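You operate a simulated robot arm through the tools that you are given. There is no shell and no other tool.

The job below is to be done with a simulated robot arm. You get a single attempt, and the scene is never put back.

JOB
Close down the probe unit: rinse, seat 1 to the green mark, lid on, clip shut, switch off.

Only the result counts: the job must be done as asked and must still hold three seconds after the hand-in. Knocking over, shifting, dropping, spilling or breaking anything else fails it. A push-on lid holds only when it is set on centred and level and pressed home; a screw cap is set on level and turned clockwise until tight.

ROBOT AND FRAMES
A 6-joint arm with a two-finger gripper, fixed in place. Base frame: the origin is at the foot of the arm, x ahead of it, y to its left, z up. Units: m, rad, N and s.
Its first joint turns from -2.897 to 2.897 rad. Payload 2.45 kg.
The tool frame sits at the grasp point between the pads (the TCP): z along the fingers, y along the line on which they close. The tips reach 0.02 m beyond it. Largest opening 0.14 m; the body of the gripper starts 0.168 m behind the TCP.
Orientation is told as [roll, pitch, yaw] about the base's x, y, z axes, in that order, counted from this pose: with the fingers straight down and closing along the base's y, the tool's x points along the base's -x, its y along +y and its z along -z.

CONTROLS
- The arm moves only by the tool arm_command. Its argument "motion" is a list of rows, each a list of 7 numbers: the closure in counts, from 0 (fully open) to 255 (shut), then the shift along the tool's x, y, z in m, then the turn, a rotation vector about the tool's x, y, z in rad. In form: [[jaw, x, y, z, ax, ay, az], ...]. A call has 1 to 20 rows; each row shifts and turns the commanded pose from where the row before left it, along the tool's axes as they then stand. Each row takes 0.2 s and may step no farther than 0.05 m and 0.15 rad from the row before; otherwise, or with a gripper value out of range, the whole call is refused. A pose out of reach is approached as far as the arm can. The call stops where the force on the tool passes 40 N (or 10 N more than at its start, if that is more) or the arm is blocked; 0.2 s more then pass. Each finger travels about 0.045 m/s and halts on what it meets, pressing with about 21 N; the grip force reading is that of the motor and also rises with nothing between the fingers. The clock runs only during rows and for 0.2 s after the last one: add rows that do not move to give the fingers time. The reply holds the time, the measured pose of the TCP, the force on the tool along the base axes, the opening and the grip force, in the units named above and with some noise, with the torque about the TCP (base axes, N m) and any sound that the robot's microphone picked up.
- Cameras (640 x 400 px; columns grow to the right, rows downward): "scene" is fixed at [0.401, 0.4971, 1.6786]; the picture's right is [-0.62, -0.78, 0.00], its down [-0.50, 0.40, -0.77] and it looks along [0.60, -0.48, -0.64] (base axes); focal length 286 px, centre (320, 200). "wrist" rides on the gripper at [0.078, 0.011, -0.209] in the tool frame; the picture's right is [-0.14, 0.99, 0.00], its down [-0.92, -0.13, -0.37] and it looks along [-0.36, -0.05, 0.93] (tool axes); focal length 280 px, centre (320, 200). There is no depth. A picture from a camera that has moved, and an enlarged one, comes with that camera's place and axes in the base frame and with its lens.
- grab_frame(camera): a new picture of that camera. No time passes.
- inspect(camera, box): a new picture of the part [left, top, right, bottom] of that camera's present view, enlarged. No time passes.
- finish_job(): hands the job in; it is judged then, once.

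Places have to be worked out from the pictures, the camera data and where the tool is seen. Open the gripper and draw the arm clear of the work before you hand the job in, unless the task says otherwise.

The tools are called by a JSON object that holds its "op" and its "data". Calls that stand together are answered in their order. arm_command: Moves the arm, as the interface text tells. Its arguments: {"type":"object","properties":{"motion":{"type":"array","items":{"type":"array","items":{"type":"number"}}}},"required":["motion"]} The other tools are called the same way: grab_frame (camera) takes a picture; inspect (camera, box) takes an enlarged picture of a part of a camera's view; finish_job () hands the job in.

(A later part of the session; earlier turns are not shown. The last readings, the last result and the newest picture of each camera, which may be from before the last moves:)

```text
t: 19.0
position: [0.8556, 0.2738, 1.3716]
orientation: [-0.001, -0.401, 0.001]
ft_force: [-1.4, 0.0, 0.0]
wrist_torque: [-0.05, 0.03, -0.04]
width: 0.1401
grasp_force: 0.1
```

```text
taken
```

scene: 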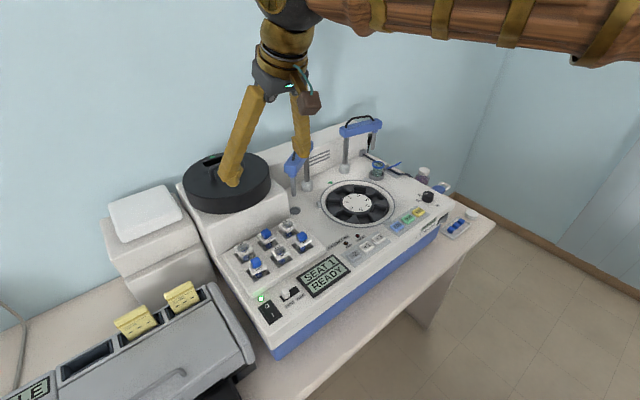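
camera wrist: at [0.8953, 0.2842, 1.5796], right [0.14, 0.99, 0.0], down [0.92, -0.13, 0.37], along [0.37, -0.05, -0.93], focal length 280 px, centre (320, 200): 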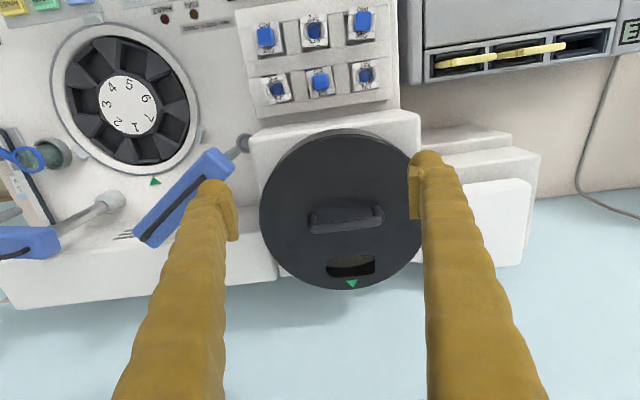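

The tilt is good at -0.40. I'll advance to above the handle.

{"op": "arm_command", "data": {"motion": [[0, -0.0327, 0.0042, 0.0229, 0, 0, 0], [0, -0.0327, 0.0042, 0.0229, 0, 0, 0], [0, -0.0327, 0.0042, 0.0229, 0, 0, 0], [0, -0.0327, 0.0042, 0.0229, 0, 0, 0], [0, -0.0327, 0.0042, 0.0229, 0, 0, 0]]}}

{"op": "grab_frame", "data": {"camera": "wrist"}}

{"op": "inspect", "data": {"camera": "scene", "box": [160, 100, 300, 220]}}

```text
t: 20.2
position: [1.0505, 0.2932, 1.3317]
orientation: [0.0, -0.402, -0.002]
ft_force: [-0.1, -0.8, 1.3]
wrist_torque: [0.02, -0.03, 0.03]
width: 0.1403
grasp_force: 0.0
```

```text
taken
camera wrist: at [0.8965, 0.303, 1.4929], right [0.13, 0.99, 0.05], down [0.7, -0.13, 0.7], along [0.7, -0.05, -0.71], focal length 280 px, centre (320, 200)
```

wrist: 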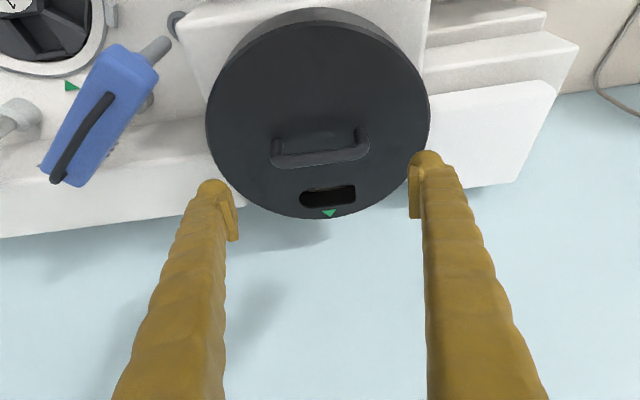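

```text
3.33 times, centred on (230, 160) of scene
camera zoom: at [0.401, 0.4971, 1.6786], right [-0.62, -0.78, 0.0], down [-0.5, 0.4, -0.77], along [0.6, -0.48, -0.64], focal length 954 px, centre (620, 333)
```

zoom: 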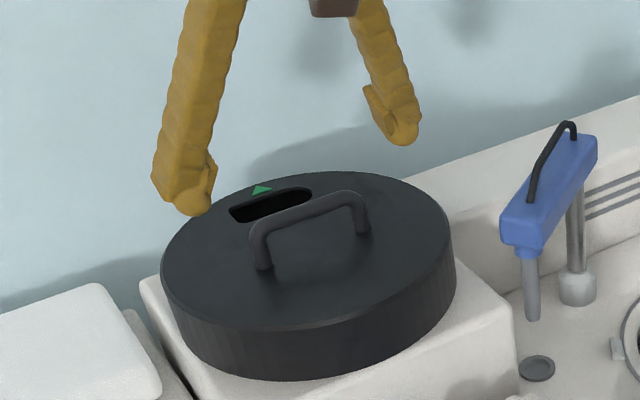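

I can reach the handle with this tilt, and the fingers straddle it with room to spare. I'll lower until the pads are level with its legs, then close.

{"op": "arm_command", "data": {"motion": [[0, 0.0083, 0.0005, 0.0195, 0, 0, 0], [0, 0.0083, 0.0005, 0.0195, 0, 0, 0], [0, 0.0062, 0.0005, 0.0147, 0, 0, 0], [0, 0, 0, 0, 0, 0, 0]]}}

{"op": "inspect", "data": {"camera": "scene", "box": [160, 100, 300, 220]}}

{"op": "grab_frame", "data": {"camera": "wrist"}}

```text
t: 21.2
position: [1.051, 0.2947, 1.2699]
orientation: [0.0, -0.398, 0.0]
ft_force: [-1.3, -0.3, -0.5]
wrist_torque: [-0.02, 0.01, 0.0]
width: 0.1401
grasp_force: 0.0
```

```text
3.33 times, centred on (230, 160) of scene
camera zoom: at [0.401, 0.4971, 1.6786], right [-0.62, -0.78, 0.0], down [-0.5, 0.4, -0.77], along [0.6, -0.48, -0.64], focal length 954 px, centre (620, 333)
```

zoom: 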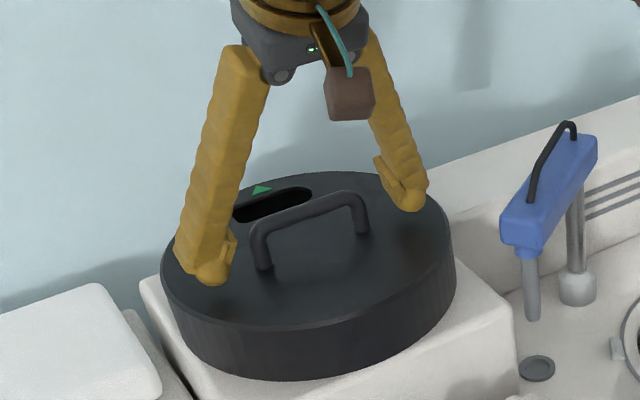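

```text
taken
camera wrist: at [0.8965, 0.3051, 1.4332], right [0.13, 0.99, 0.05], down [0.7, -0.13, 0.7], along [0.7, -0.05, -0.71], focal length 280 px, centre (320, 200)
```

wrist: 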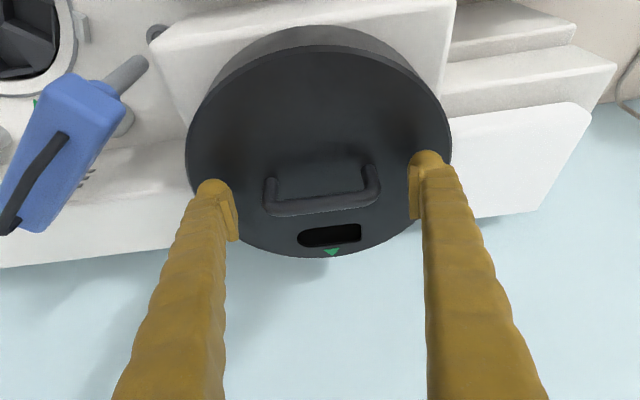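

The fingers sit either side of the legs just above the lid, so I'll close on the handle.

{"op": "arm_command", "data": {"motion": [[60, 0, 0, 0, 0, 0, 0], [100, 0, 0, 0, 0, 0, 0], [140, 0, 0, 0, 0, 0, 0], [255, 0, 0, 0, 0, 0, 0], [255, 0, 0, 0, 0, 0, 0], [255, 0, 0, 0, 0, 0, 0]]}}

{"op": "inspect", "data": {"camera": "scene", "box": [160, 100, 300, 220]}}

{"op": "grab_frame", "data": {"camera": "wrist"}}

```text
t: 22.6
position: [1.0509, 0.2955, 1.2718]
orientation: [0.0, -0.399, 0.0]
ft_force: [0.3, 0.6, 1.0]
wrist_torque: [-0.01, 0.02, 0.02]
width: 0.0951
grasp_force: 21.1
```

```text
3.33 times, centred on (230, 160) of scene
camera zoom: at [0.401, 0.4971, 1.6786], right [-0.62, -0.78, 0.0], down [-0.5, 0.4, -0.77], along [0.6, -0.48, -0.64], focal length 954 px, centre (620, 333)
```

zoom: 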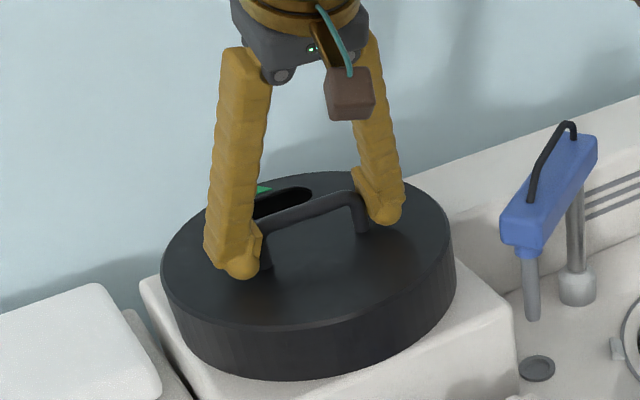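

```text
taken
camera wrist: at [0.8965, 0.3051, 1.4333], right [0.13, 0.99, 0.05], down [0.7, -0.13, 0.7], along [0.7, -0.05, -0.71], focal length 280 px, centre (320, 200)
```

wrist: 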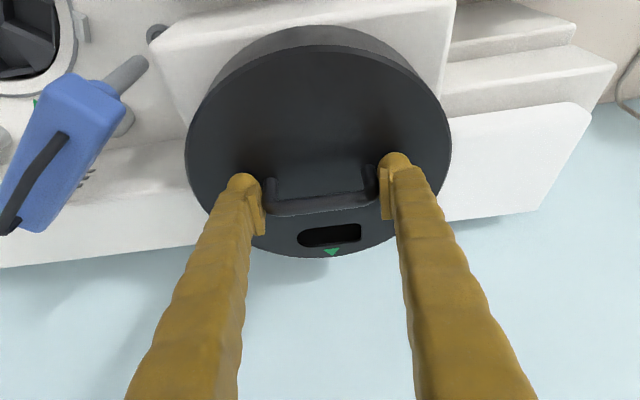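

It's gripped at 0.095 m with 21 N. I'll lift straight up slowly and check that the lid stays level.

{"op": "arm_command", "data": {"motion": [[255, -0.0039, 0, -0.0092, 0, 0, 0], [255, -0.0039, 0, -0.0092, 0, 0, 0], [255, -0.0039, 0, -0.0092, 0, 0, 0], [255, -0.0039, 0, -0.0092, 0, 0, 0], [255, 0, 0, 0, 0, 0, 0]]}}

{"op": "inspect", "data": {"camera": "scene", "box": [160, 100, 300, 220]}}

{"op": "grab_frame", "data": {"camera": "wrist"}}

```text
t: 23.8
position: [1.0509, 0.2966, 1.3108]
orientation: [-0.002, -0.402, -0.001]
ft_force: [0.1, 0.5, -2.7]
wrist_torque: [0.0, 0.0, -0.03]
width: 0.0948
grasp_force: 20.9
```

```text
3.33 times, centred on (230, 160) of scene
camera zoom: at [0.401, 0.4971, 1.6786], right [-0.62, -0.78, 0.0], down [-0.5, 0.4, -0.77], along [0.6, -0.48, -0.64], focal length 954 px, centre (620, 333)
```

zoom: 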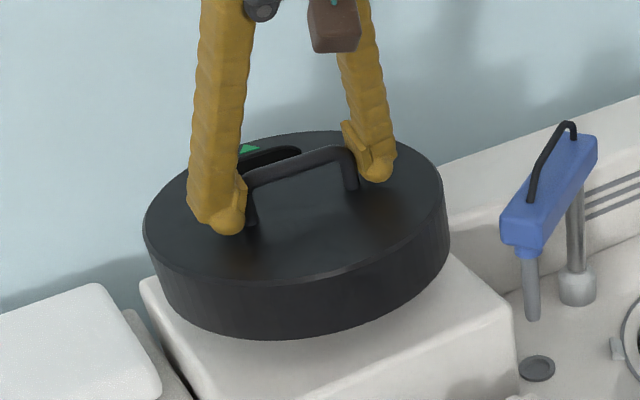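

```text
taken
camera wrist: at [0.897, 0.3059, 1.4736], right [0.13, 0.99, 0.05], down [0.7, -0.13, 0.7], along [0.7, -0.05, -0.71], focal length 280 px, centre (320, 200)
```

wrist: 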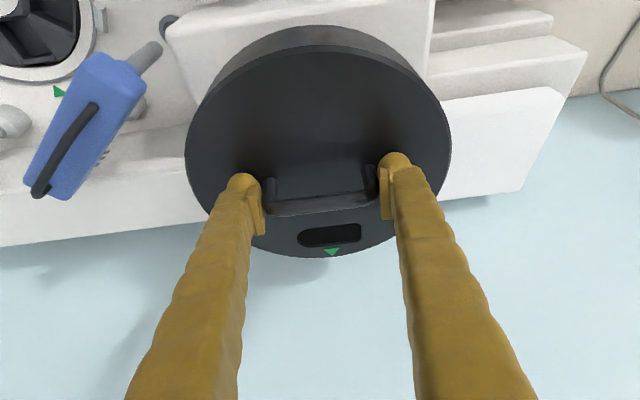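

The lid came up level without slipping and weighs about 2.7 N. I'll raise it, pull it back clear of the left arm, and carry it round in front to y ≈ -0.036.

{"op": "arm_command", "data": {"motion": [[255, -0.0058, 0.005, -0.0138, 0, 0, 0], [255, -0.0058, 0.01, -0.0138, 0, 0, 0], [255, 0, 0.015, 0, 0, 0, 0], [255, 0.0289, 0.004, -0.0123, 0, 0, 0], [255, 0.0289, 0, -0.0123, 0, 0, 0], [255, 0.0289, 0, -0.0123, 0, 0, 0], [255, 0.0289, 0, -0.0123, 0, 0, 0], [255, 0.0289, 0, -0.0123, 0, 0, 0], [255, 0.0289, 0, -0.0123, 0, 0, 0], [255, 0.0289, 0, -0.0123, 0, 0, 0], [255, 0.0289, 0, -0.0123, 0, 0, 0], [255, 0, 0, 0, 0, 0, 0]]}}

{"op": "grab_frame", "data": {"camera": "scene"}}

{"op": "grab_frame", "data": {"camera": "wrist"}}

```text
t: 26.4
position: [0.7998, 0.3301, 1.3418]
orientation: [0.0, -0.399, -0.001]
ft_force: [0.2, -0.2, -2.5]
wrist_torque: [0.01, 0.01, 0.0]
width: 0.0951
grasp_force: 20.9
```

```text
taken
```

scene: 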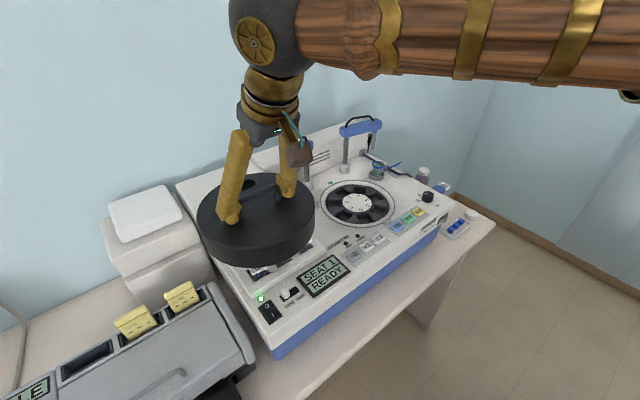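

```text
taken
camera wrist: at [0.6457, 0.3399, 1.5037], right [0.13, 0.99, 0.05], down [0.7, -0.13, 0.7], along [0.7, -0.05, -0.71], focal length 280 px, centre (320, 200)
```

wrist: 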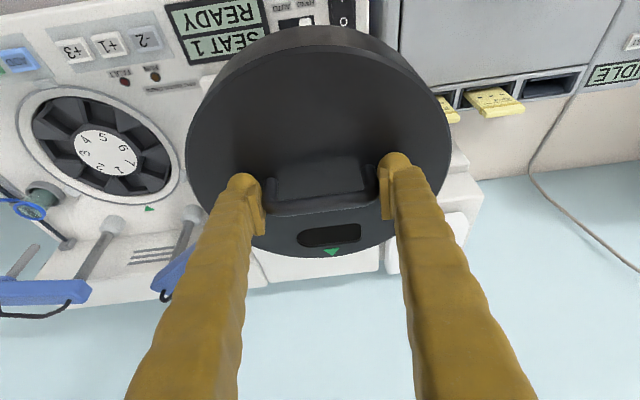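

The lid is steady and clear of everything. I'll carry it along -y to y = -0.036, staying in front of the arms.

{"op": "arm_command", "data": {"motion": [[255, 0, -0.0366, 0, 0, 0, 0], [255, 0, -0.0366, 0, 0, 0, 0], [255, 0, -0.0366, 0, 0, 0, 0], [255, 0, -0.0366, 0, 0, 0, 0], [255, 0, -0.0366, 0, 0, 0, 0], [255, 0, -0.0366, 0, 0, 0, 0], [255, 0, -0.0366, 0, 0, 0, 0], [255, 0, -0.0366, 0, 0, 0, 0], [255, 0, -0.0366, 0, 0, 0, 0], [255, 0, -0.0366, 0, 0, 0, 0], [255, 0, 0, 0, 0, 0, 0]]}}

{"op": "grab_frame", "data": {"camera": "scene"}}

{"op": "grab_frame", "data": {"camera": "wrist"}}

```text
t: 28.8
position: [0.7964, -0.0371, 1.341]
orientation: [0.0, -0.399, 0.001]
ft_force: [0.4, -0.2, -2.0]
wrist_torque: [-0.02, 0.01, -0.03]
width: 0.0946
grasp_force: 21.2
```

```text
taken
```

scene: 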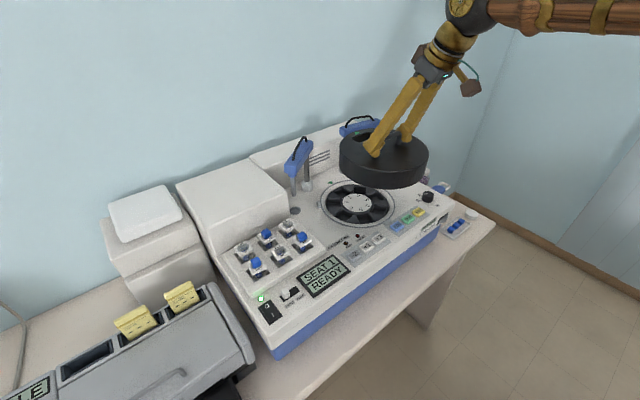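

```text
taken
camera wrist: at [0.6447, -0.0276, 1.5039], right [0.13, 0.99, 0.05], down [0.7, -0.13, 0.7], along [0.7, -0.05, -0.71], focal length 280 px, centre (320, 200)
```

wrist: 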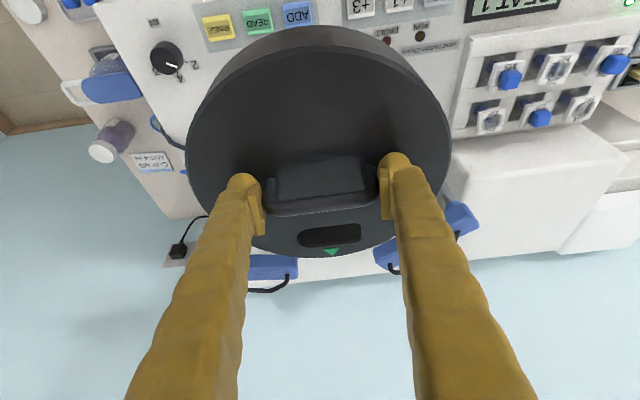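

Next I'll measure the lid's centre relative to the TCP with the scene camera before lowering.

{"op": "inspect", "data": {"camera": "scene", "box": [330, 110, 440, 195]}}

{"op": "inspect", "data": {"camera": "wrist", "box": [180, 20, 460, 260]}}

```text
4.71 times, centred on (385, 152) of scene
camera zoom: at [0.401, 0.4971, 1.6786], right [-0.62, -0.78, 0.0], down [-0.5, 0.4, -0.77], along [0.6, -0.48, -0.64], focal length 1346 px, centre (14, 424)
```

zoom: 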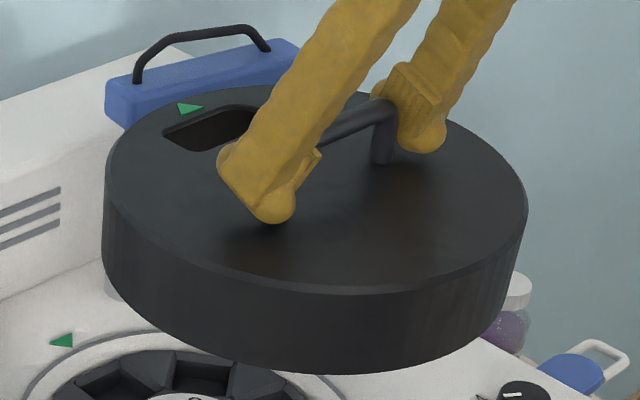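

```text
1.67 times, centred on (320, 140) of wrist
camera zoom: at [0.6447, -0.0276, 1.5039], right [0.13, 0.99, 0.05], down [0.7, -0.13, 0.7], along [0.7, -0.05, -0.71], focal length 467 px, centre (320, 300)
```

zoom: 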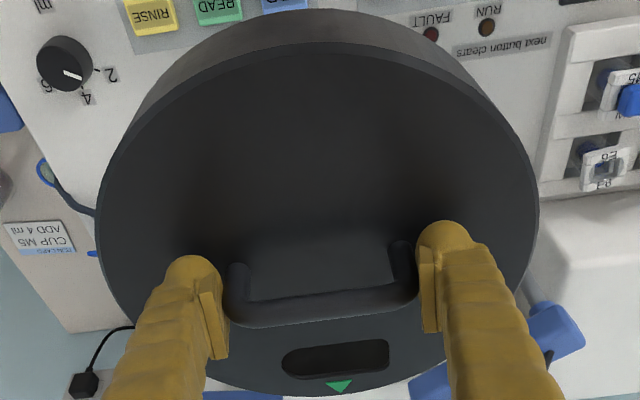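

The lid centre looks about 14–18 mm ahead of the TCP in x and 0 in y. I'll move in over the carousel at height and compare before lowering.

{"op": "arm_command", "data": {"motion": [[255, -0.0212, 0, 0.0089, 0, 0, 0], [255, -0.0212, 0, 0.0089, 0, 0, 0], [255, -0.0212, 0, 0.0089, 0, 0, 0], [255, 0, 0, 0, 0, 0, 0]]}}

{"op": "inspect", "data": {"camera": "scene", "box": [290, 100, 440, 225]}}

{"op": "grab_frame", "data": {"camera": "wrist"}}

```text
t: 29.8
position: [0.8683, -0.0369, 1.3428]
orientation: [0.0, -0.399, 0.001]
ft_force: [0.8, 0.5, -2.8]
wrist_torque: [-0.02, 0.03, 0.02]
width: 0.0949
grasp_force: 20.5
```

```text
3.20 times, centred on (365, 162) of scene
camera zoom: at [0.401, 0.4971, 1.6786], right [-0.62, -0.78, 0.0], down [-0.5, 0.4, -0.77], along [0.6, -0.48, -0.64], focal length 915 px, centre (176, 320)
```

zoom: 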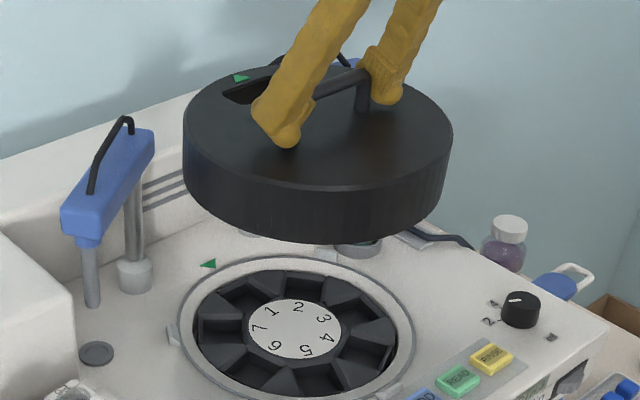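

```text
taken
camera wrist: at [0.7145, -0.0267, 1.5046], right [0.13, 0.99, 0.05], down [0.7, -0.13, 0.7], along [0.7, -0.05, -0.71], focal length 280 px, centre (320, 200)
```

wrist: 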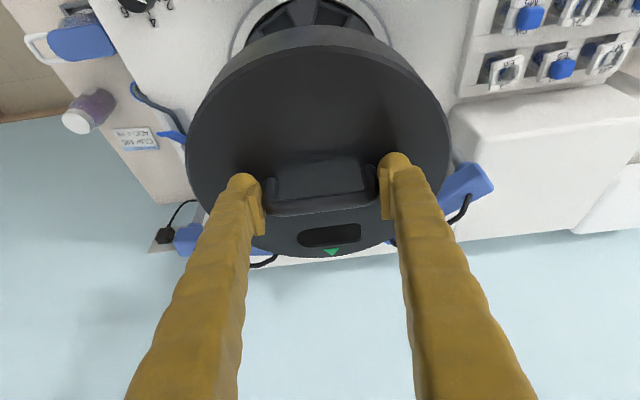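

There is enough clearance to the arm heads by my estimate. I'll lower toward the ring, keeping a gap of about 5 cm.

{"op": "arm_command", "data": {"motion": [[255, 0.0081, 0, 0.0192, 0, 0, 0], [255, 0.0081, 0, 0.0192, 0, 0, 0], [255, 0.0081, 0, 0.0192, 0, 0, 0], [255, 0.0081, 0, 0.0192, 0, 0, 0], [255, 0.0081, 0, 0.0192, 0, 0, 0], [255, 0.0081, 0, 0.0192, 0, 0, 0], [255, 0, 0, 0, 0, 0, 0]]}}

{"op": "inspect", "data": {"camera": "scene", "box": [300, 130, 420, 230]}}

{"op": "grab_frame", "data": {"camera": "wrist"}}

```text
t: 31.4
position: [0.8676, -0.0353, 1.2182]
orientation: [0.001, -0.4, 0.0]
ft_force: [-0.8, 0.7, -2.4]
wrist_torque: [-0.01, 0.05, 0.01]
width: 0.0947
grasp_force: 21.4
```

```text
4.00 times, centred on (360, 180) of scene
camera zoom: at [0.401, 0.4971, 1.6786], right [-0.62, -0.78, 0.0], down [-0.5, 0.4, -0.77], along [0.6, -0.48, -0.64], focal length 1144 px, centre (160, 280)
```

zoom: 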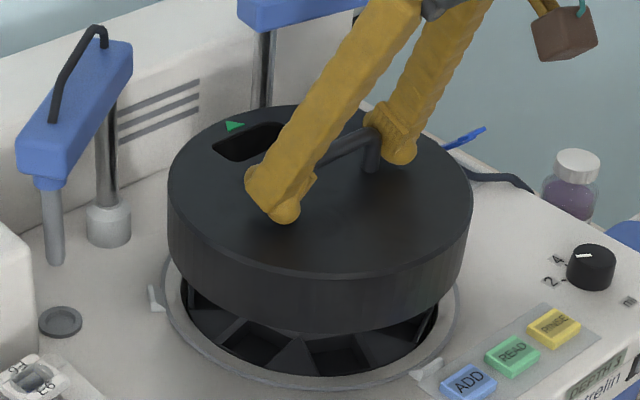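

```text
taken
camera wrist: at [0.7143, -0.0264, 1.379], right [0.13, 0.99, 0.05], down [0.7, -0.13, 0.7], along [0.7, -0.05, -0.71], focal length 280 px, centre (320, 200)
```

wrist: 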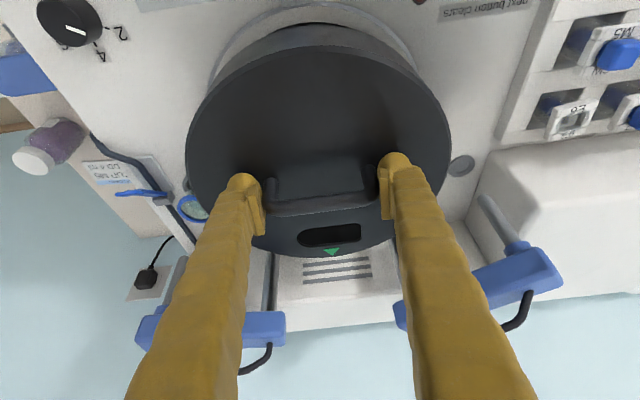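

The lid is laterally aligned within about 1 mm. I'll lower another 3 cm to reduce parallax and check again.

{"op": "arm_command", "data": {"motion": [[255, 0.0039, 0, 0.0092, 0, 0, 0], [255, 0.0039, 0, 0.0092, 0, 0, 0], [255, 0.0039, 0, 0.0092, 0, 0, 0], [255, 0, 0, 0, 0, 0, 0]]}}

{"op": "inspect", "data": {"camera": "scene", "box": [310, 150, 410, 235]}}

{"op": "inspect", "data": {"camera": "wrist", "box": [170, 0, 470, 190]}}

{"op": "inspect", "data": {"camera": "scene", "box": [325, 190, 405, 240]}}

```text
t: 32.4
position: [0.8688, -0.0367, 1.1875]
orientation: [0.0, -0.401, 0.0]
ft_force: [0.8, 0.3, -1.8]
wrist_torque: [-0.03, 0.01, -0.03]
width: 0.0947
grasp_force: 20.8
```

```text
4.71 times, centred on (360, 192) of scene
camera zoom: at [0.401, 0.4971, 1.6786], right [-0.62, -0.78, 0.0], down [-0.5, 0.4, -0.77], along [0.6, -0.48, -0.64], focal length 1346 px, centre (132, 235)
```

zoom: 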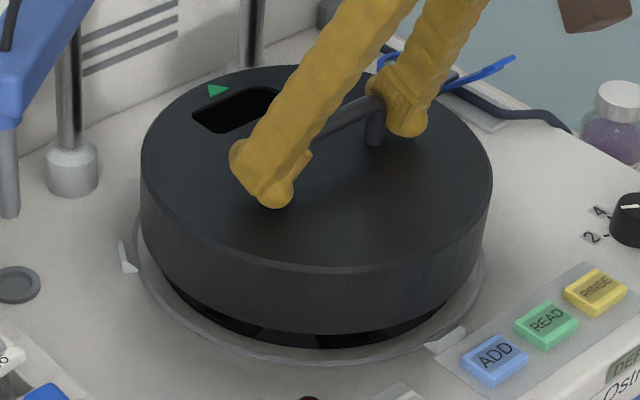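

```text
2.11 times, centred on (320, 95) of wrist
camera zoom: at [0.7142, -0.0264, 1.3495], right [0.13, 0.99, 0.05], down [0.7, -0.13, 0.7], along [0.7, -0.05, -0.71], focal length 590 px, centre (320, 421)
```

zoom: 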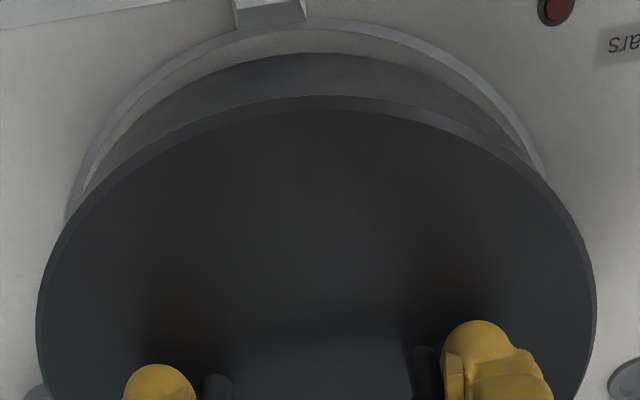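

```text
8.00 times, centred on (365, 215) of scene
camera zoom: at [0.401, 0.4971, 1.6786], right [-0.62, -0.78, 0.0], down [-0.5, 0.4, -0.77], along [0.6, -0.48, -0.64], focal length 2289 px, centre (-40, 80)
```

zoom: 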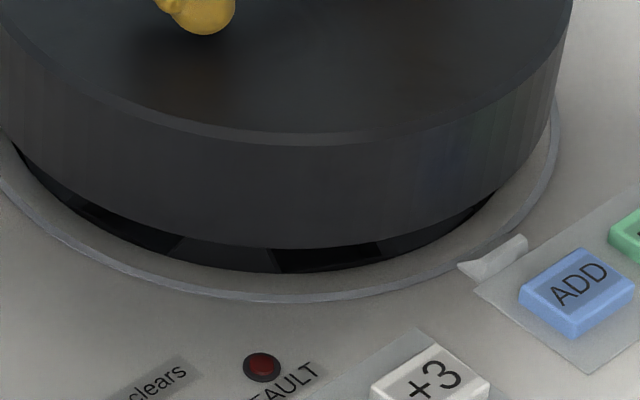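

From both views the lid centre agrees with the ring centre within about 2 mm. I'll lower slowly and watch for contact force.

{"op": "arm_command", "data": {"motion": [[255, 0.00156, 0, 0.00368, 0, 0, 0], [255, 0.00156, 0, 0.00368, 0, 0, 0], [255, 0.00156, 0, 0.00368, 0, 0, 0], [255, 0.00117, 0, 0.00276, 0, 0, 0], [255, 0, 0, 0, 0, 0, 0]]}}

{"op": "inspect", "data": {"camera": "scene", "box": [310, 150, 410, 235]}}

{"op": "inspect", "data": {"camera": "wrist", "box": [170, 0, 470, 190]}}

{"op": "inspect", "data": {"camera": "scene", "box": [325, 190, 405, 240]}}

```text
t: 33.6
position: [0.8677, -0.0372, 1.1722]
orientation: [0.0, -0.399, 0.001]
ft_force: [-0.1, 0.5, -2.1]
wrist_torque: [-0.01, 0.03, 0.01]
width: 0.0946
grasp_force: 20.9
```

```text
4.71 times, centred on (360, 192) of scene
camera zoom: at [0.401, 0.4971, 1.6786], right [-0.62, -0.78, 0.0], down [-0.5, 0.4, -0.77], along [0.6, -0.48, -0.64], focal length 1346 px, centre (132, 235)
```

zoom: 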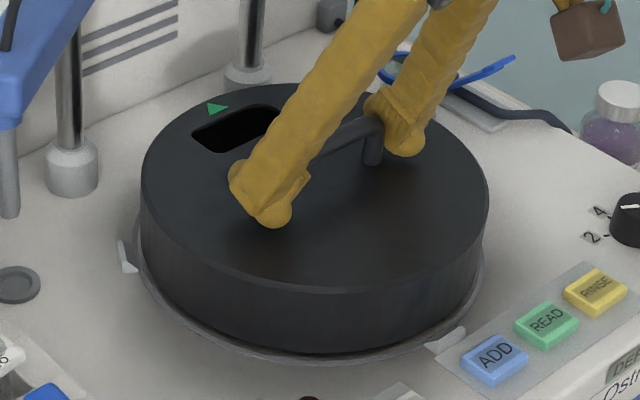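

```text
2.11 times, centred on (320, 95) of wrist
camera zoom: at [0.7137, -0.0263, 1.3342], right [0.13, 0.99, 0.05], down [0.7, -0.13, 0.7], along [0.7, -0.05, -0.71], focal length 590 px, centre (320, 421)
```

zoom: 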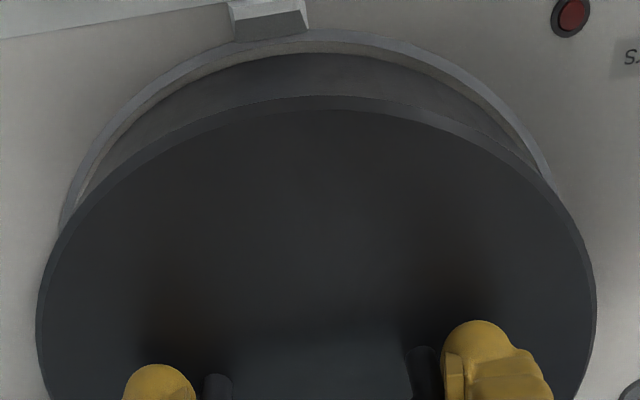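

```text
8.00 times, centred on (365, 215) of scene
camera zoom: at [0.401, 0.4971, 1.6786], right [-0.62, -0.78, 0.0], down [-0.5, 0.4, -0.77], along [0.6, -0.48, -0.64], focal length 2289 px, centre (-40, 80)
```

zoom: 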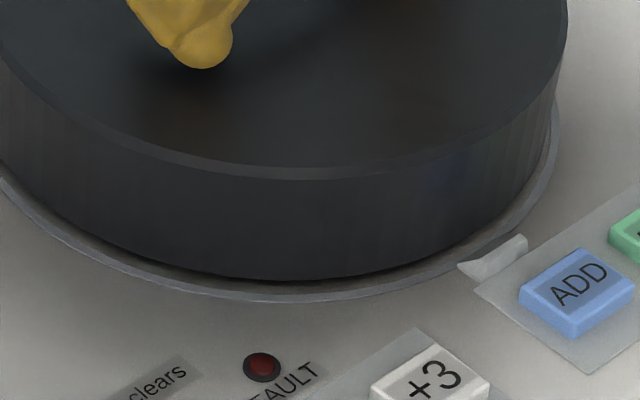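

The gap around the ring looks even, so I'll keep lowering in 2 mm steps until contact.

{"op": "arm_command", "data": {"motion": [[255, 0.00078, 0, 0.00184, 0, 0, 0], [255, 0.00078, 0, 0.00184, 0, 0, 0], [255, 0.00078, 0, 0.00184, 0, 0, 0], [255, 0, 0, 0, 0, 0, 0]]}}

{"op": "inspect", "data": {"camera": "scene", "box": [310, 150, 410, 235]}}

{"op": "inspect", "data": {"camera": "scene", "box": [325, 190, 405, 240]}}

```text
t: 34.6
position: [0.8677, -0.0363, 1.167]
orientation: [0.0, -0.4, 0.0]
ft_force: [0.1, 0.4, 0.3]
wrist_torque: [-0.03, -0.33, 0.06]
width: 0.095
grasp_force: 21.0
```

```text
4.71 times, centred on (360, 192) of scene
camera zoom: at [0.401, 0.4971, 1.6786], right [-0.62, -0.78, 0.0], down [-0.5, 0.4, -0.77], along [0.6, -0.48, -0.64], focal length 1346 px, centre (132, 235)
```

zoom: 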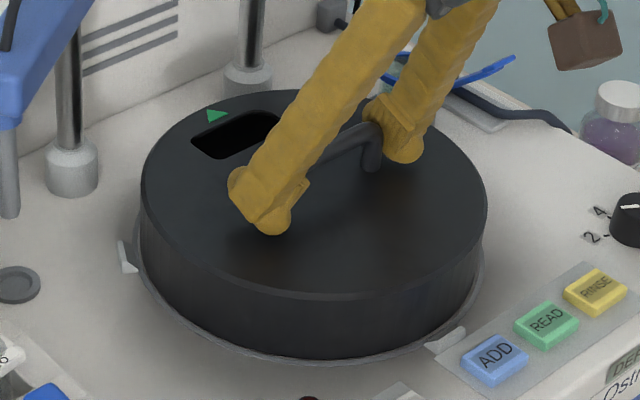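

```text
8.00 times, centred on (365, 215) of scene
camera zoom: at [0.401, 0.4971, 1.6786], right [-0.62, -0.78, 0.0], down [-0.5, 0.4, -0.77], along [0.6, -0.48, -0.64], focal length 2289 px, centre (-40, 80)
```

zoom: 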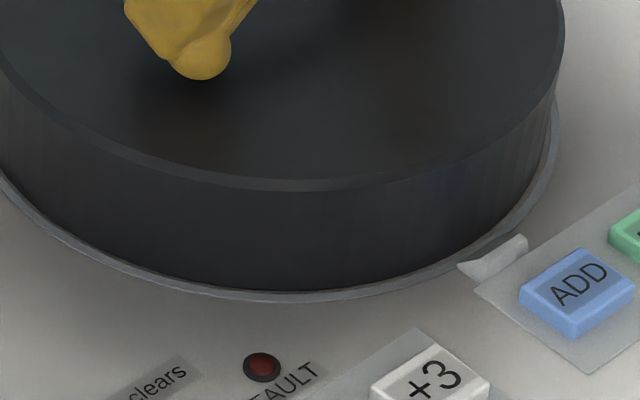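

Contact has begun: the lid's weight is off and the torque suggests the far edge touched first. I'll check the gaps around the rim closely before pressing.

{"op": "inspect", "data": {"camera": "wrist", "box": [170, 0, 470, 190]}}

{"op": "grab_frame", "data": {"camera": "wrist"}}

{"op": "inspect", "data": {"camera": "scene", "box": [312, 160, 352, 225]}}

{"op": "inspect", "data": {"camera": "scene", "box": [365, 165, 410, 225]}}

{"op": "inspect", "data": {"camera": "wrist", "box": [230, 220, 430, 300]}}

```text
2.11 times, centred on (320, 95) of wrist
camera zoom: at [0.7137, -0.0262, 1.3286], right [0.13, 0.99, 0.05], down [0.7, -0.13, 0.7], along [0.7, -0.05, -0.71], focal length 590 px, centre (320, 421)
```

zoom: 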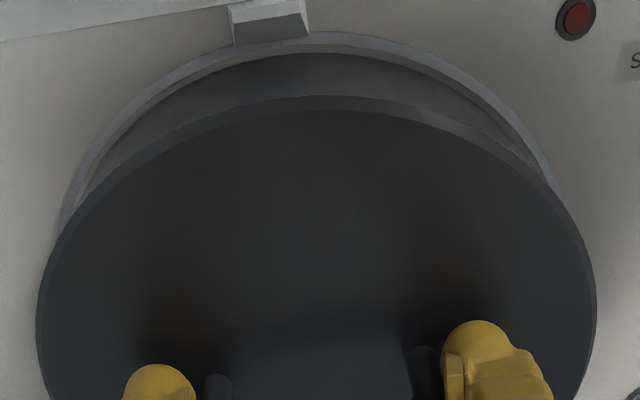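

```text
taken
camera wrist: at [0.7137, -0.0262, 1.3286], right [0.13, 0.99, 0.05], down [0.7, -0.13, 0.7], along [0.7, -0.05, -0.71], focal length 280 px, centre (320, 200)
```

wrist: 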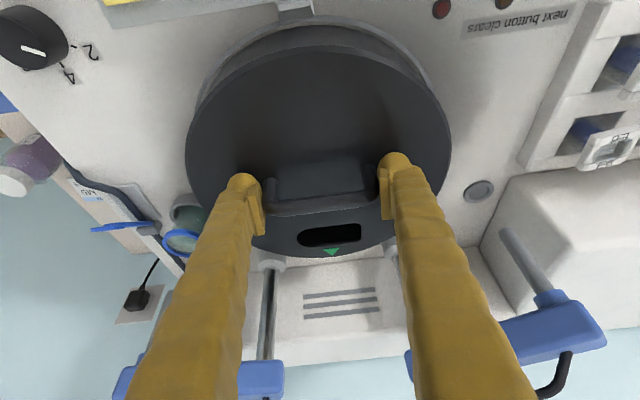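

```text
6.15 times, centred on (332, 192) of scene
camera zoom: at [0.401, 0.4971, 1.6786], right [-0.62, -0.78, 0.0], down [-0.5, 0.4, -0.77], along [0.6, -0.48, -0.64], focal length 1760 px, centre (246, 246)
```

zoom: 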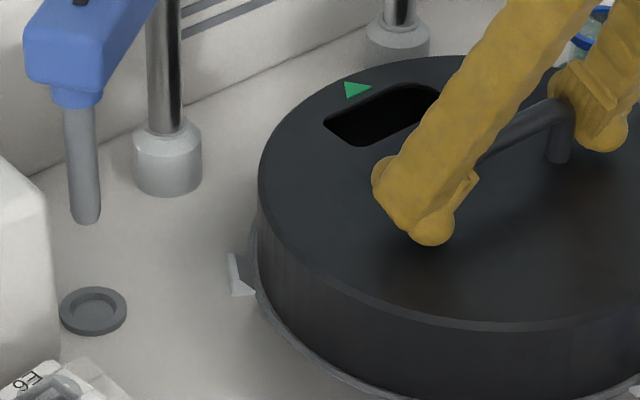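

```text
6.67 times, centred on (388, 195) of scene
camera zoom: at [0.401, 0.4971, 1.6786], right [-0.62, -0.78, 0.0], down [-0.5, 0.4, -0.77], along [0.6, -0.48, -0.64], focal length 1907 px, centre (-130, 233)
```

zoom: 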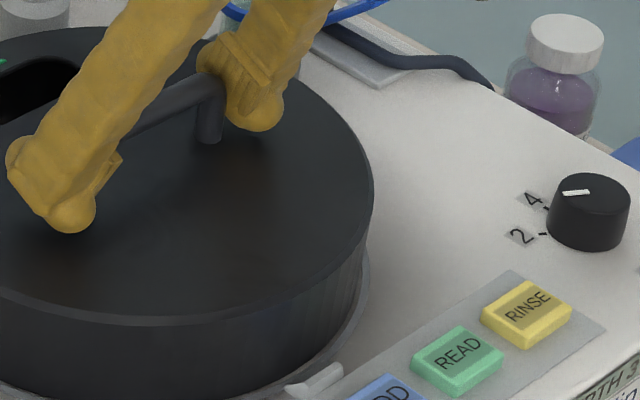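

```text
3.20 times, centred on (330, 260) of wrist
camera zoom: at [0.7137, -0.0262, 1.3286], right [0.13, 0.99, 0.05], down [0.7, -0.13, 0.7], along [0.7, -0.05, -0.71], focal length 897 px, centre (288, 8)
```

zoom: 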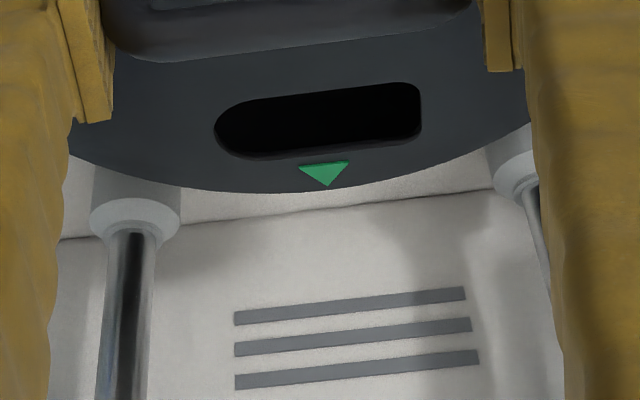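

The near gap of about 6 mm matches a centred lid, since the ring's outer radius is about 6 mm larger. I'll lower another couple of millimetres and watch the force and torque.

{"op": "arm_command", "data": {"motion": [[255, 0.00039, 0, 0.00092, 0, 0, 0], [255, 0.00039, 0, 0.00092, 0, 0, 0], [255, 0, 0, 0, 0, 0, 0]]}}

```text
t: 35.4
position: [0.8678, -0.0359, 1.1662]
orientation: [0.001, -0.402, 0.0]
ft_force: [-2.9, 2.2, 26.6]
wrist_torque: [0.08, -0.03, 0.03]
width: 0.0955
grasp_force: 21.2
```

The lid now sits flat: 26 N upward with almost no torque. I'll press a little further and listen for it to seat.

{"op": "arm_command", "data": {"motion": [[255, 0.0003, 0, 0.0007, 0, 0, 0], [255, 0.0003, 0, 0.0007, 0, 0, 0], [255, 0, 0, 0, 0, 0, 0]]}}

{"op": "inspect", "data": {"camera": "scene", "box": [325, 190, 405, 240]}}

{"op": "inspect", "data": {"camera": "wrist", "box": [170, 0, 470, 190]}}

```text
t: 36.2
position: [0.8665, -0.0368, 1.1634]
orientation: [0.0, -0.4, -0.001]
ft_force: [3.4, 5.4, 28.5]
wrist_torque: [0.15, -0.03, -0.04]
width: 0.0954
grasp_force: 21.0
```

```text
8.00 times, centred on (365, 215) of scene
camera zoom: at [0.401, 0.4971, 1.6786], right [-0.62, -0.78, 0.0], down [-0.5, 0.4, -0.77], along [0.6, -0.48, -0.64], focal length 2289 px, centre (-40, 80)
```

zoom: 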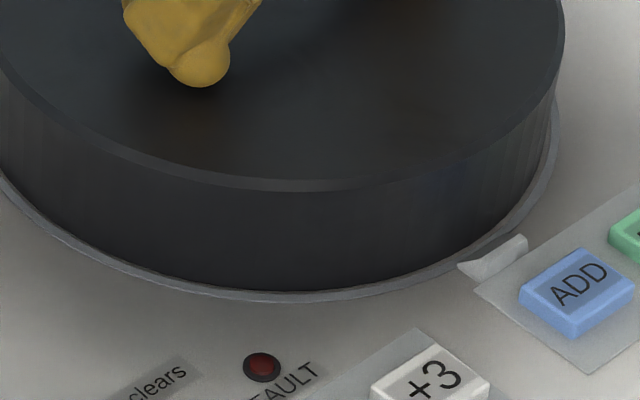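

```text
2.11 times, centred on (320, 95) of wrist
camera zoom: at [0.7135, -0.0263, 1.3254], right [0.13, 0.99, 0.05], down [0.7, -0.13, 0.7], along [0.7, -0.05, -0.71], focal length 590 px, centre (320, 421)
```

zoom: 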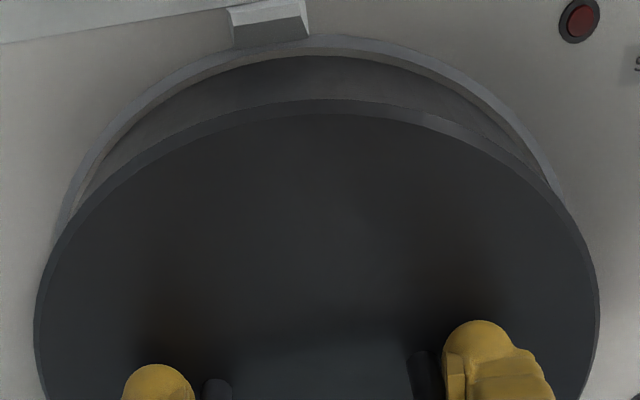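

The fingers slipped about 2 mm down the legs at 28 N and the lid stayed put. I'll relieve the load, open, and lift off; then I'll press from above with closed fingers.

{"op": "arm_command", "data": {"motion": [[255, -0.0006, 0, -0.0014, 0, 0, 0], [200, 0, 0, 0, 0, 0, 0], [100, 0, 0, 0, 0, 0, 0], [0, 0, 0, 0, 0, 0, 0], [0, 0, 0, 0, 0, 0, 0], [0, 0, 0, 0, 0, 0, 0]]}}

{"op": "inspect", "data": {"camera": "scene", "box": [310, 150, 410, 235]}}

```text
t: 37.6
position: [0.8674, -0.0361, 1.1642]
orientation: [0.0, -0.399, 0.0]
ft_force: [0.3, 0.1, 0.0]
wrist_torque: [0.02, -0.04, 0.01]
width: 0.14
grasp_force: 0.0
```

```text
4.71 times, centred on (360, 192) of scene
camera zoom: at [0.401, 0.4971, 1.6786], right [-0.62, -0.78, 0.0], down [-0.5, 0.4, -0.77], along [0.6, -0.48, -0.64], focal length 1346 px, centre (132, 235)
```

zoom: 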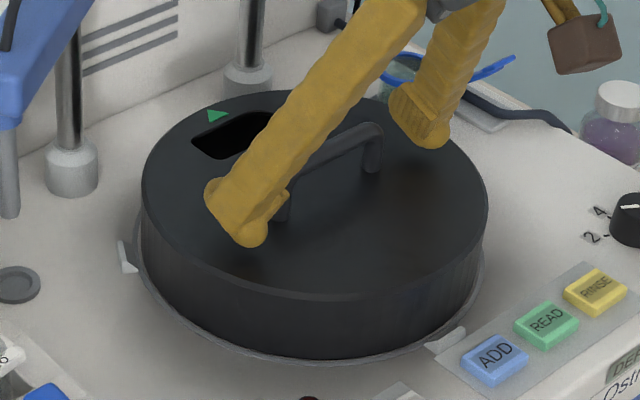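

The lid stayed put. I'll lift, straighten the tool, close the fingers, and check the lid from above.

{"op": "arm_command", "data": {"motion": [[0, -0.0117, 0, -0.0276, 0, 0, 0], [0, -0.0117, 0, -0.0276, 0, 0, 0], [0, -0.0117, 0, -0.0276, 0, 0, 0], [0, -0.0117, 0, -0.0276, 0, 0, 0], [0, -0.0117, 0, -0.0276, 0, 0, 0], [0, 0, 0, 0, 0, 0.1, 0], [0, 0, 0, 0, 0, 0.1, 0], [0, 0, 0, 0, 0, 0.1, 0], [0, 0, 0, 0, 0, 0.1, 0], [0, 0.04, 0, 0, 0, 0, 0], [0, 0.04, 0, 0, 0, 0, 0], [0, 0.03, 0, 0, 0, 0, 0], [0, 0, 0, 0, 0, 0, 0]]}}

{"op": "grab_frame", "data": {"camera": "wrist"}}

{"op": "inspect", "data": {"camera": "scene", "box": [310, 150, 410, 235]}}

{"op": "inspect", "data": {"camera": "wrist", "box": [225, 120, 425, 320]}}

```text
t: 40.4
position: [0.7569, -0.0372, 1.317]
orientation: [0.0, 0.001, 0.0]
ft_force: [-0.3, -0.4, -0.1]
wrist_torque: [0.02, -0.04, 0.02]
width: 0.1396
grasp_force: 0.1
```

```text
taken
camera wrist: at [0.6784, -0.0261, 1.5245], right [0.14, 0.99, 0.0], down [0.92, -0.13, 0.37], along [0.36, -0.05, -0.93], focal length 280 px, centre (320, 200)
```

wrist: 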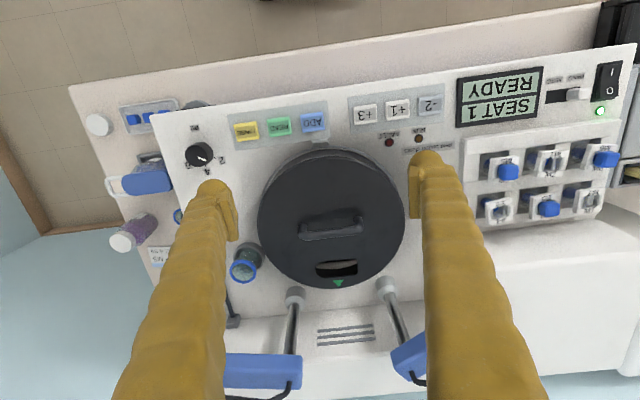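

```text
4.71 times, centred on (360, 192) of scene
camera zoom: at [0.401, 0.4971, 1.6786], right [-0.62, -0.78, 0.0], down [-0.5, 0.4, -0.77], along [0.6, -0.48, -0.64], focal length 1346 px, centre (132, 235)
```

zoom: 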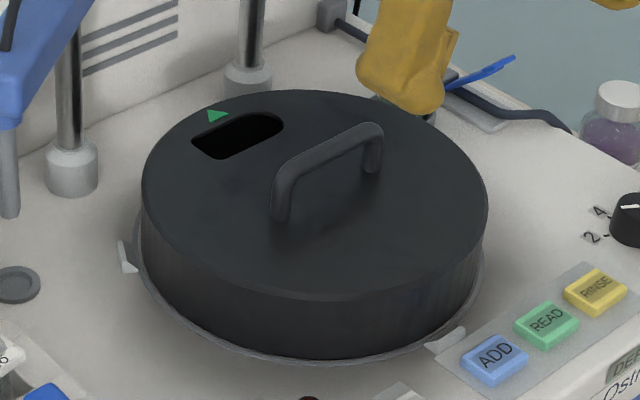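

```text
2.00 times, centred on (325, 220) of wrist
camera zoom: at [0.6784, -0.0261, 1.5245], right [0.14, 0.99, 0.0], down [0.92, -0.13, 0.37], along [0.36, -0.05, -0.93], focal length 561 px, centre (310, 160)
```

zoom: 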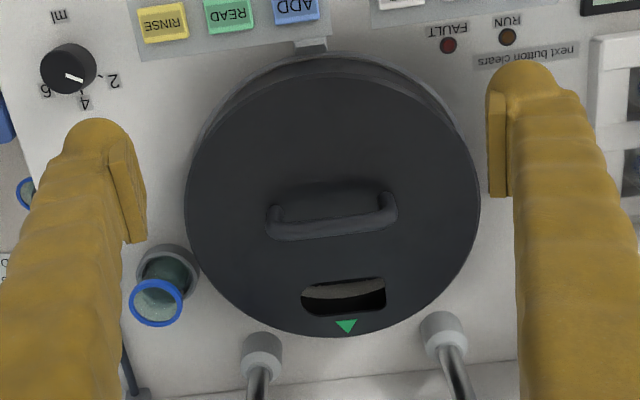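

Measured from above, the lid centre is about (0.881, -0.0365), matching the ring. The handle bar sits slightly forward at x ≈ 0.866. I'll close the fingers and press down on the middle of the bar.

{"op": "arm_command", "data": {"motion": [[255, -0.027, 0, 0, 0, 0, 0], [255, -0.027, 0, 0, 0, 0, 0], [255, -0.027, 0, 0, 0, 0, 0], [255, -0.028, 0, 0, 0, 0, 0], [255, 0, 0, 0.02, 0, 0, 0], [255, 0, 0, 0.02, 0, 0, 0], [255, 0, 0, 0.02, 0, 0, 0], [255, 0, 0, 0.02, 0, 0, 0], [255, 0, 0, 0.02, 0, 0, 0], [255, 0, 0, 0, 0, 0, 0]]}}

{"op": "inspect", "data": {"camera": "scene", "box": [310, 150, 410, 235]}}

{"op": "grab_frame", "data": {"camera": "wrist"}}

```text
t: 42.6
position: [0.8681, -0.0367, 1.2152]
orientation: [0.0, 0.0, 0.001]
ft_force: [0.9, -0.5, 0.1]
wrist_torque: [0.0, 0.01, -0.02]
width: 0.0
grasp_force: 20.8
```

```text
4.71 times, centred on (360, 192) of scene
camera zoom: at [0.401, 0.4971, 1.6786], right [-0.62, -0.78, 0.0], down [-0.5, 0.4, -0.77], along [0.6, -0.48, -0.64], focal length 1346 px, centre (132, 235)
```

zoom: 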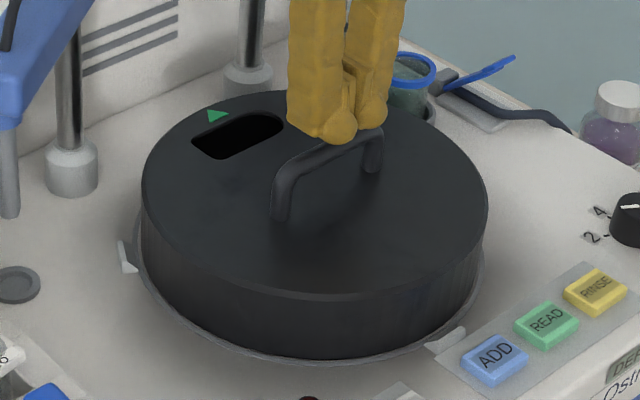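

```text
taken
camera wrist: at [0.7885, -0.0265, 1.4236], right [0.14, 0.99, 0.0], down [0.92, -0.13, 0.37], along [0.37, -0.05, -0.93], focal length 280 px, centre (320, 200)
```

wrist: 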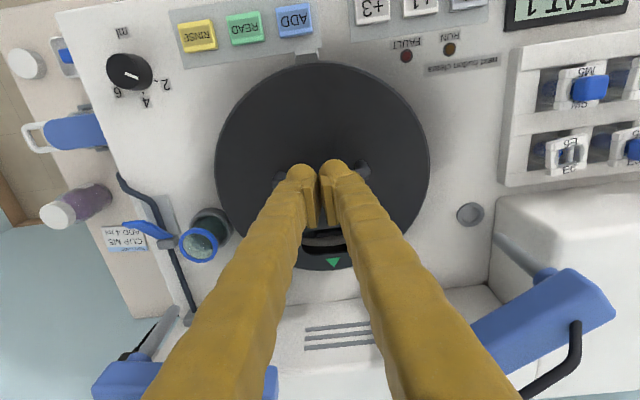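

The closed fingers are over the middle of the bar. I'll lower to contact and press.

{"op": "arm_command", "data": {"motion": [[255, 0, 0, 0.008, 0, 0, 0], [255, 0, 0, 0.004, 0, 0, 0], [255, 0, 0, 0.003, 0, 0, 0], [255, 0, 0, 0.002, 0, 0, 0], [255, 0, 0, 0.002, 0, 0, 0], [255, 0, 0, 0.002, 0, 0, 0], [255, 0, 0, 0.002, 0, 0, 0]]}}

{"op": "inspect", "data": {"camera": "scene", "box": [310, 150, 410, 235]}}

{"op": "inspect", "data": {"camera": "scene", "box": [325, 190, 405, 240]}}

```text
t: 43.8
position: [0.8667, -0.035, 1.2]
orientation: [0.001, -0.006, 0.0]
ft_force: [-1.6, 0.5, 6.4]
wrist_torque: [0.08, 0.04, 0.03]
width: 0.0
grasp_force: 21.4
stopped in row 5: the force on the tool passed its limit at 45 N (the readings are from after the stop); the commanded pose is now the measured one
```

```text
4.71 times, centred on (360, 192) of scene
camera zoom: at [0.401, 0.4971, 1.6786], right [-0.62, -0.78, 0.0], down [-0.5, 0.4, -0.77], along [0.6, -0.48, -0.64], focal length 1346 px, centre (132, 235)
```

zoom: 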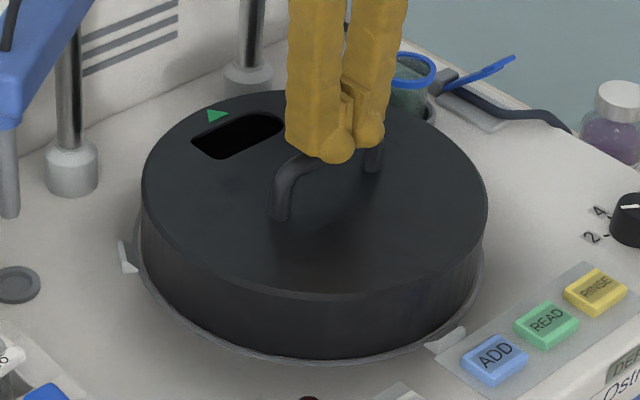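

```text
8.00 times, centred on (365, 215) of scene
camera zoom: at [0.401, 0.4971, 1.6786], right [-0.62, -0.78, 0.0], down [-0.5, 0.4, -0.77], along [0.6, -0.48, -0.64], focal length 2289 px, centre (-40, 80)
```

zoom: 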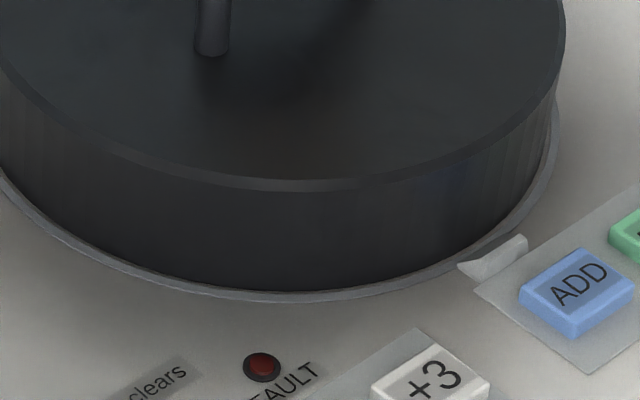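

I pressed to 45 N on the bar and the lid shows no gap. To be sure the far side is home too, I'll also press the lid top just behind the bar, between handle and slot, at x ≈ 0.902.

{"op": "arm_command", "data": {"motion": [[255, 0, 0, -0.015, 0, 0, 0], [255, 0, 0, -0.01, 0, 0, 0], [255, -0.02, 0, 0, 0, 0, 0], [255, -0.015, 0, 0, 0, 0, 0], [255, 0, 0, 0.02, 0, 0, 0], [255, 0, 0, 0.02, 0, 0, 0], [255, 0, 0, 0.015, 0, 0, 0], [255, 0, 0, 0.006, 0, 0, 0], [255, 0, 0, 0.003, 0, 0, 0], [255, 0, 0, 0.002, 0, 0, 0], [255, 0, 0, 0.002, 0, 0, 0], [255, 0, 0, 0.002, 0, 0, 0], [255, 0, 0, 0.002, 0, 0, 0], [255, 0, 0, 0.002, 0, 0, 0]]}}

{"op": "inspect", "data": {"camera": "scene", "box": [310, 150, 410, 235]}}

```text
t: 46.2
position: [0.9027, -0.0351, 1.1618]
orientation: [0.0, -0.01, 0.001]
ft_force: [-0.5, 1.1, 6.2]
wrist_torque: [0.01, 0.09, 0.1]
width: 0.0059
grasp_force: 21.7
stopped in row 11: the force on the tool passed its limit at 45 N (the readings are from after the stop); the commanded pose is now the measured one
```

```text
4.71 times, centred on (360, 192) of scene
camera zoom: at [0.401, 0.4971, 1.6786], right [-0.62, -0.78, 0.0], down [-0.5, 0.4, -0.77], along [0.6, -0.48, -0.64], focal length 1346 px, centre (132, 235)
```

zoom: 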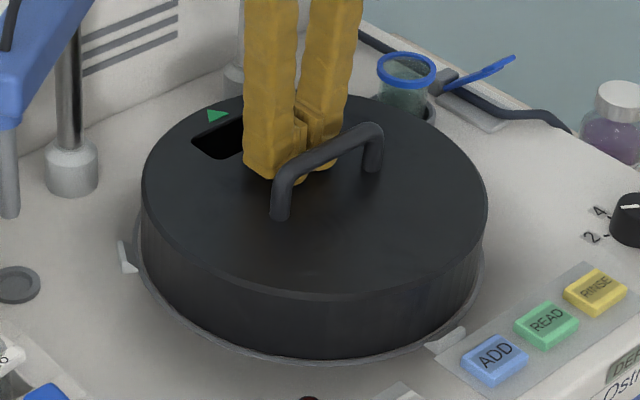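

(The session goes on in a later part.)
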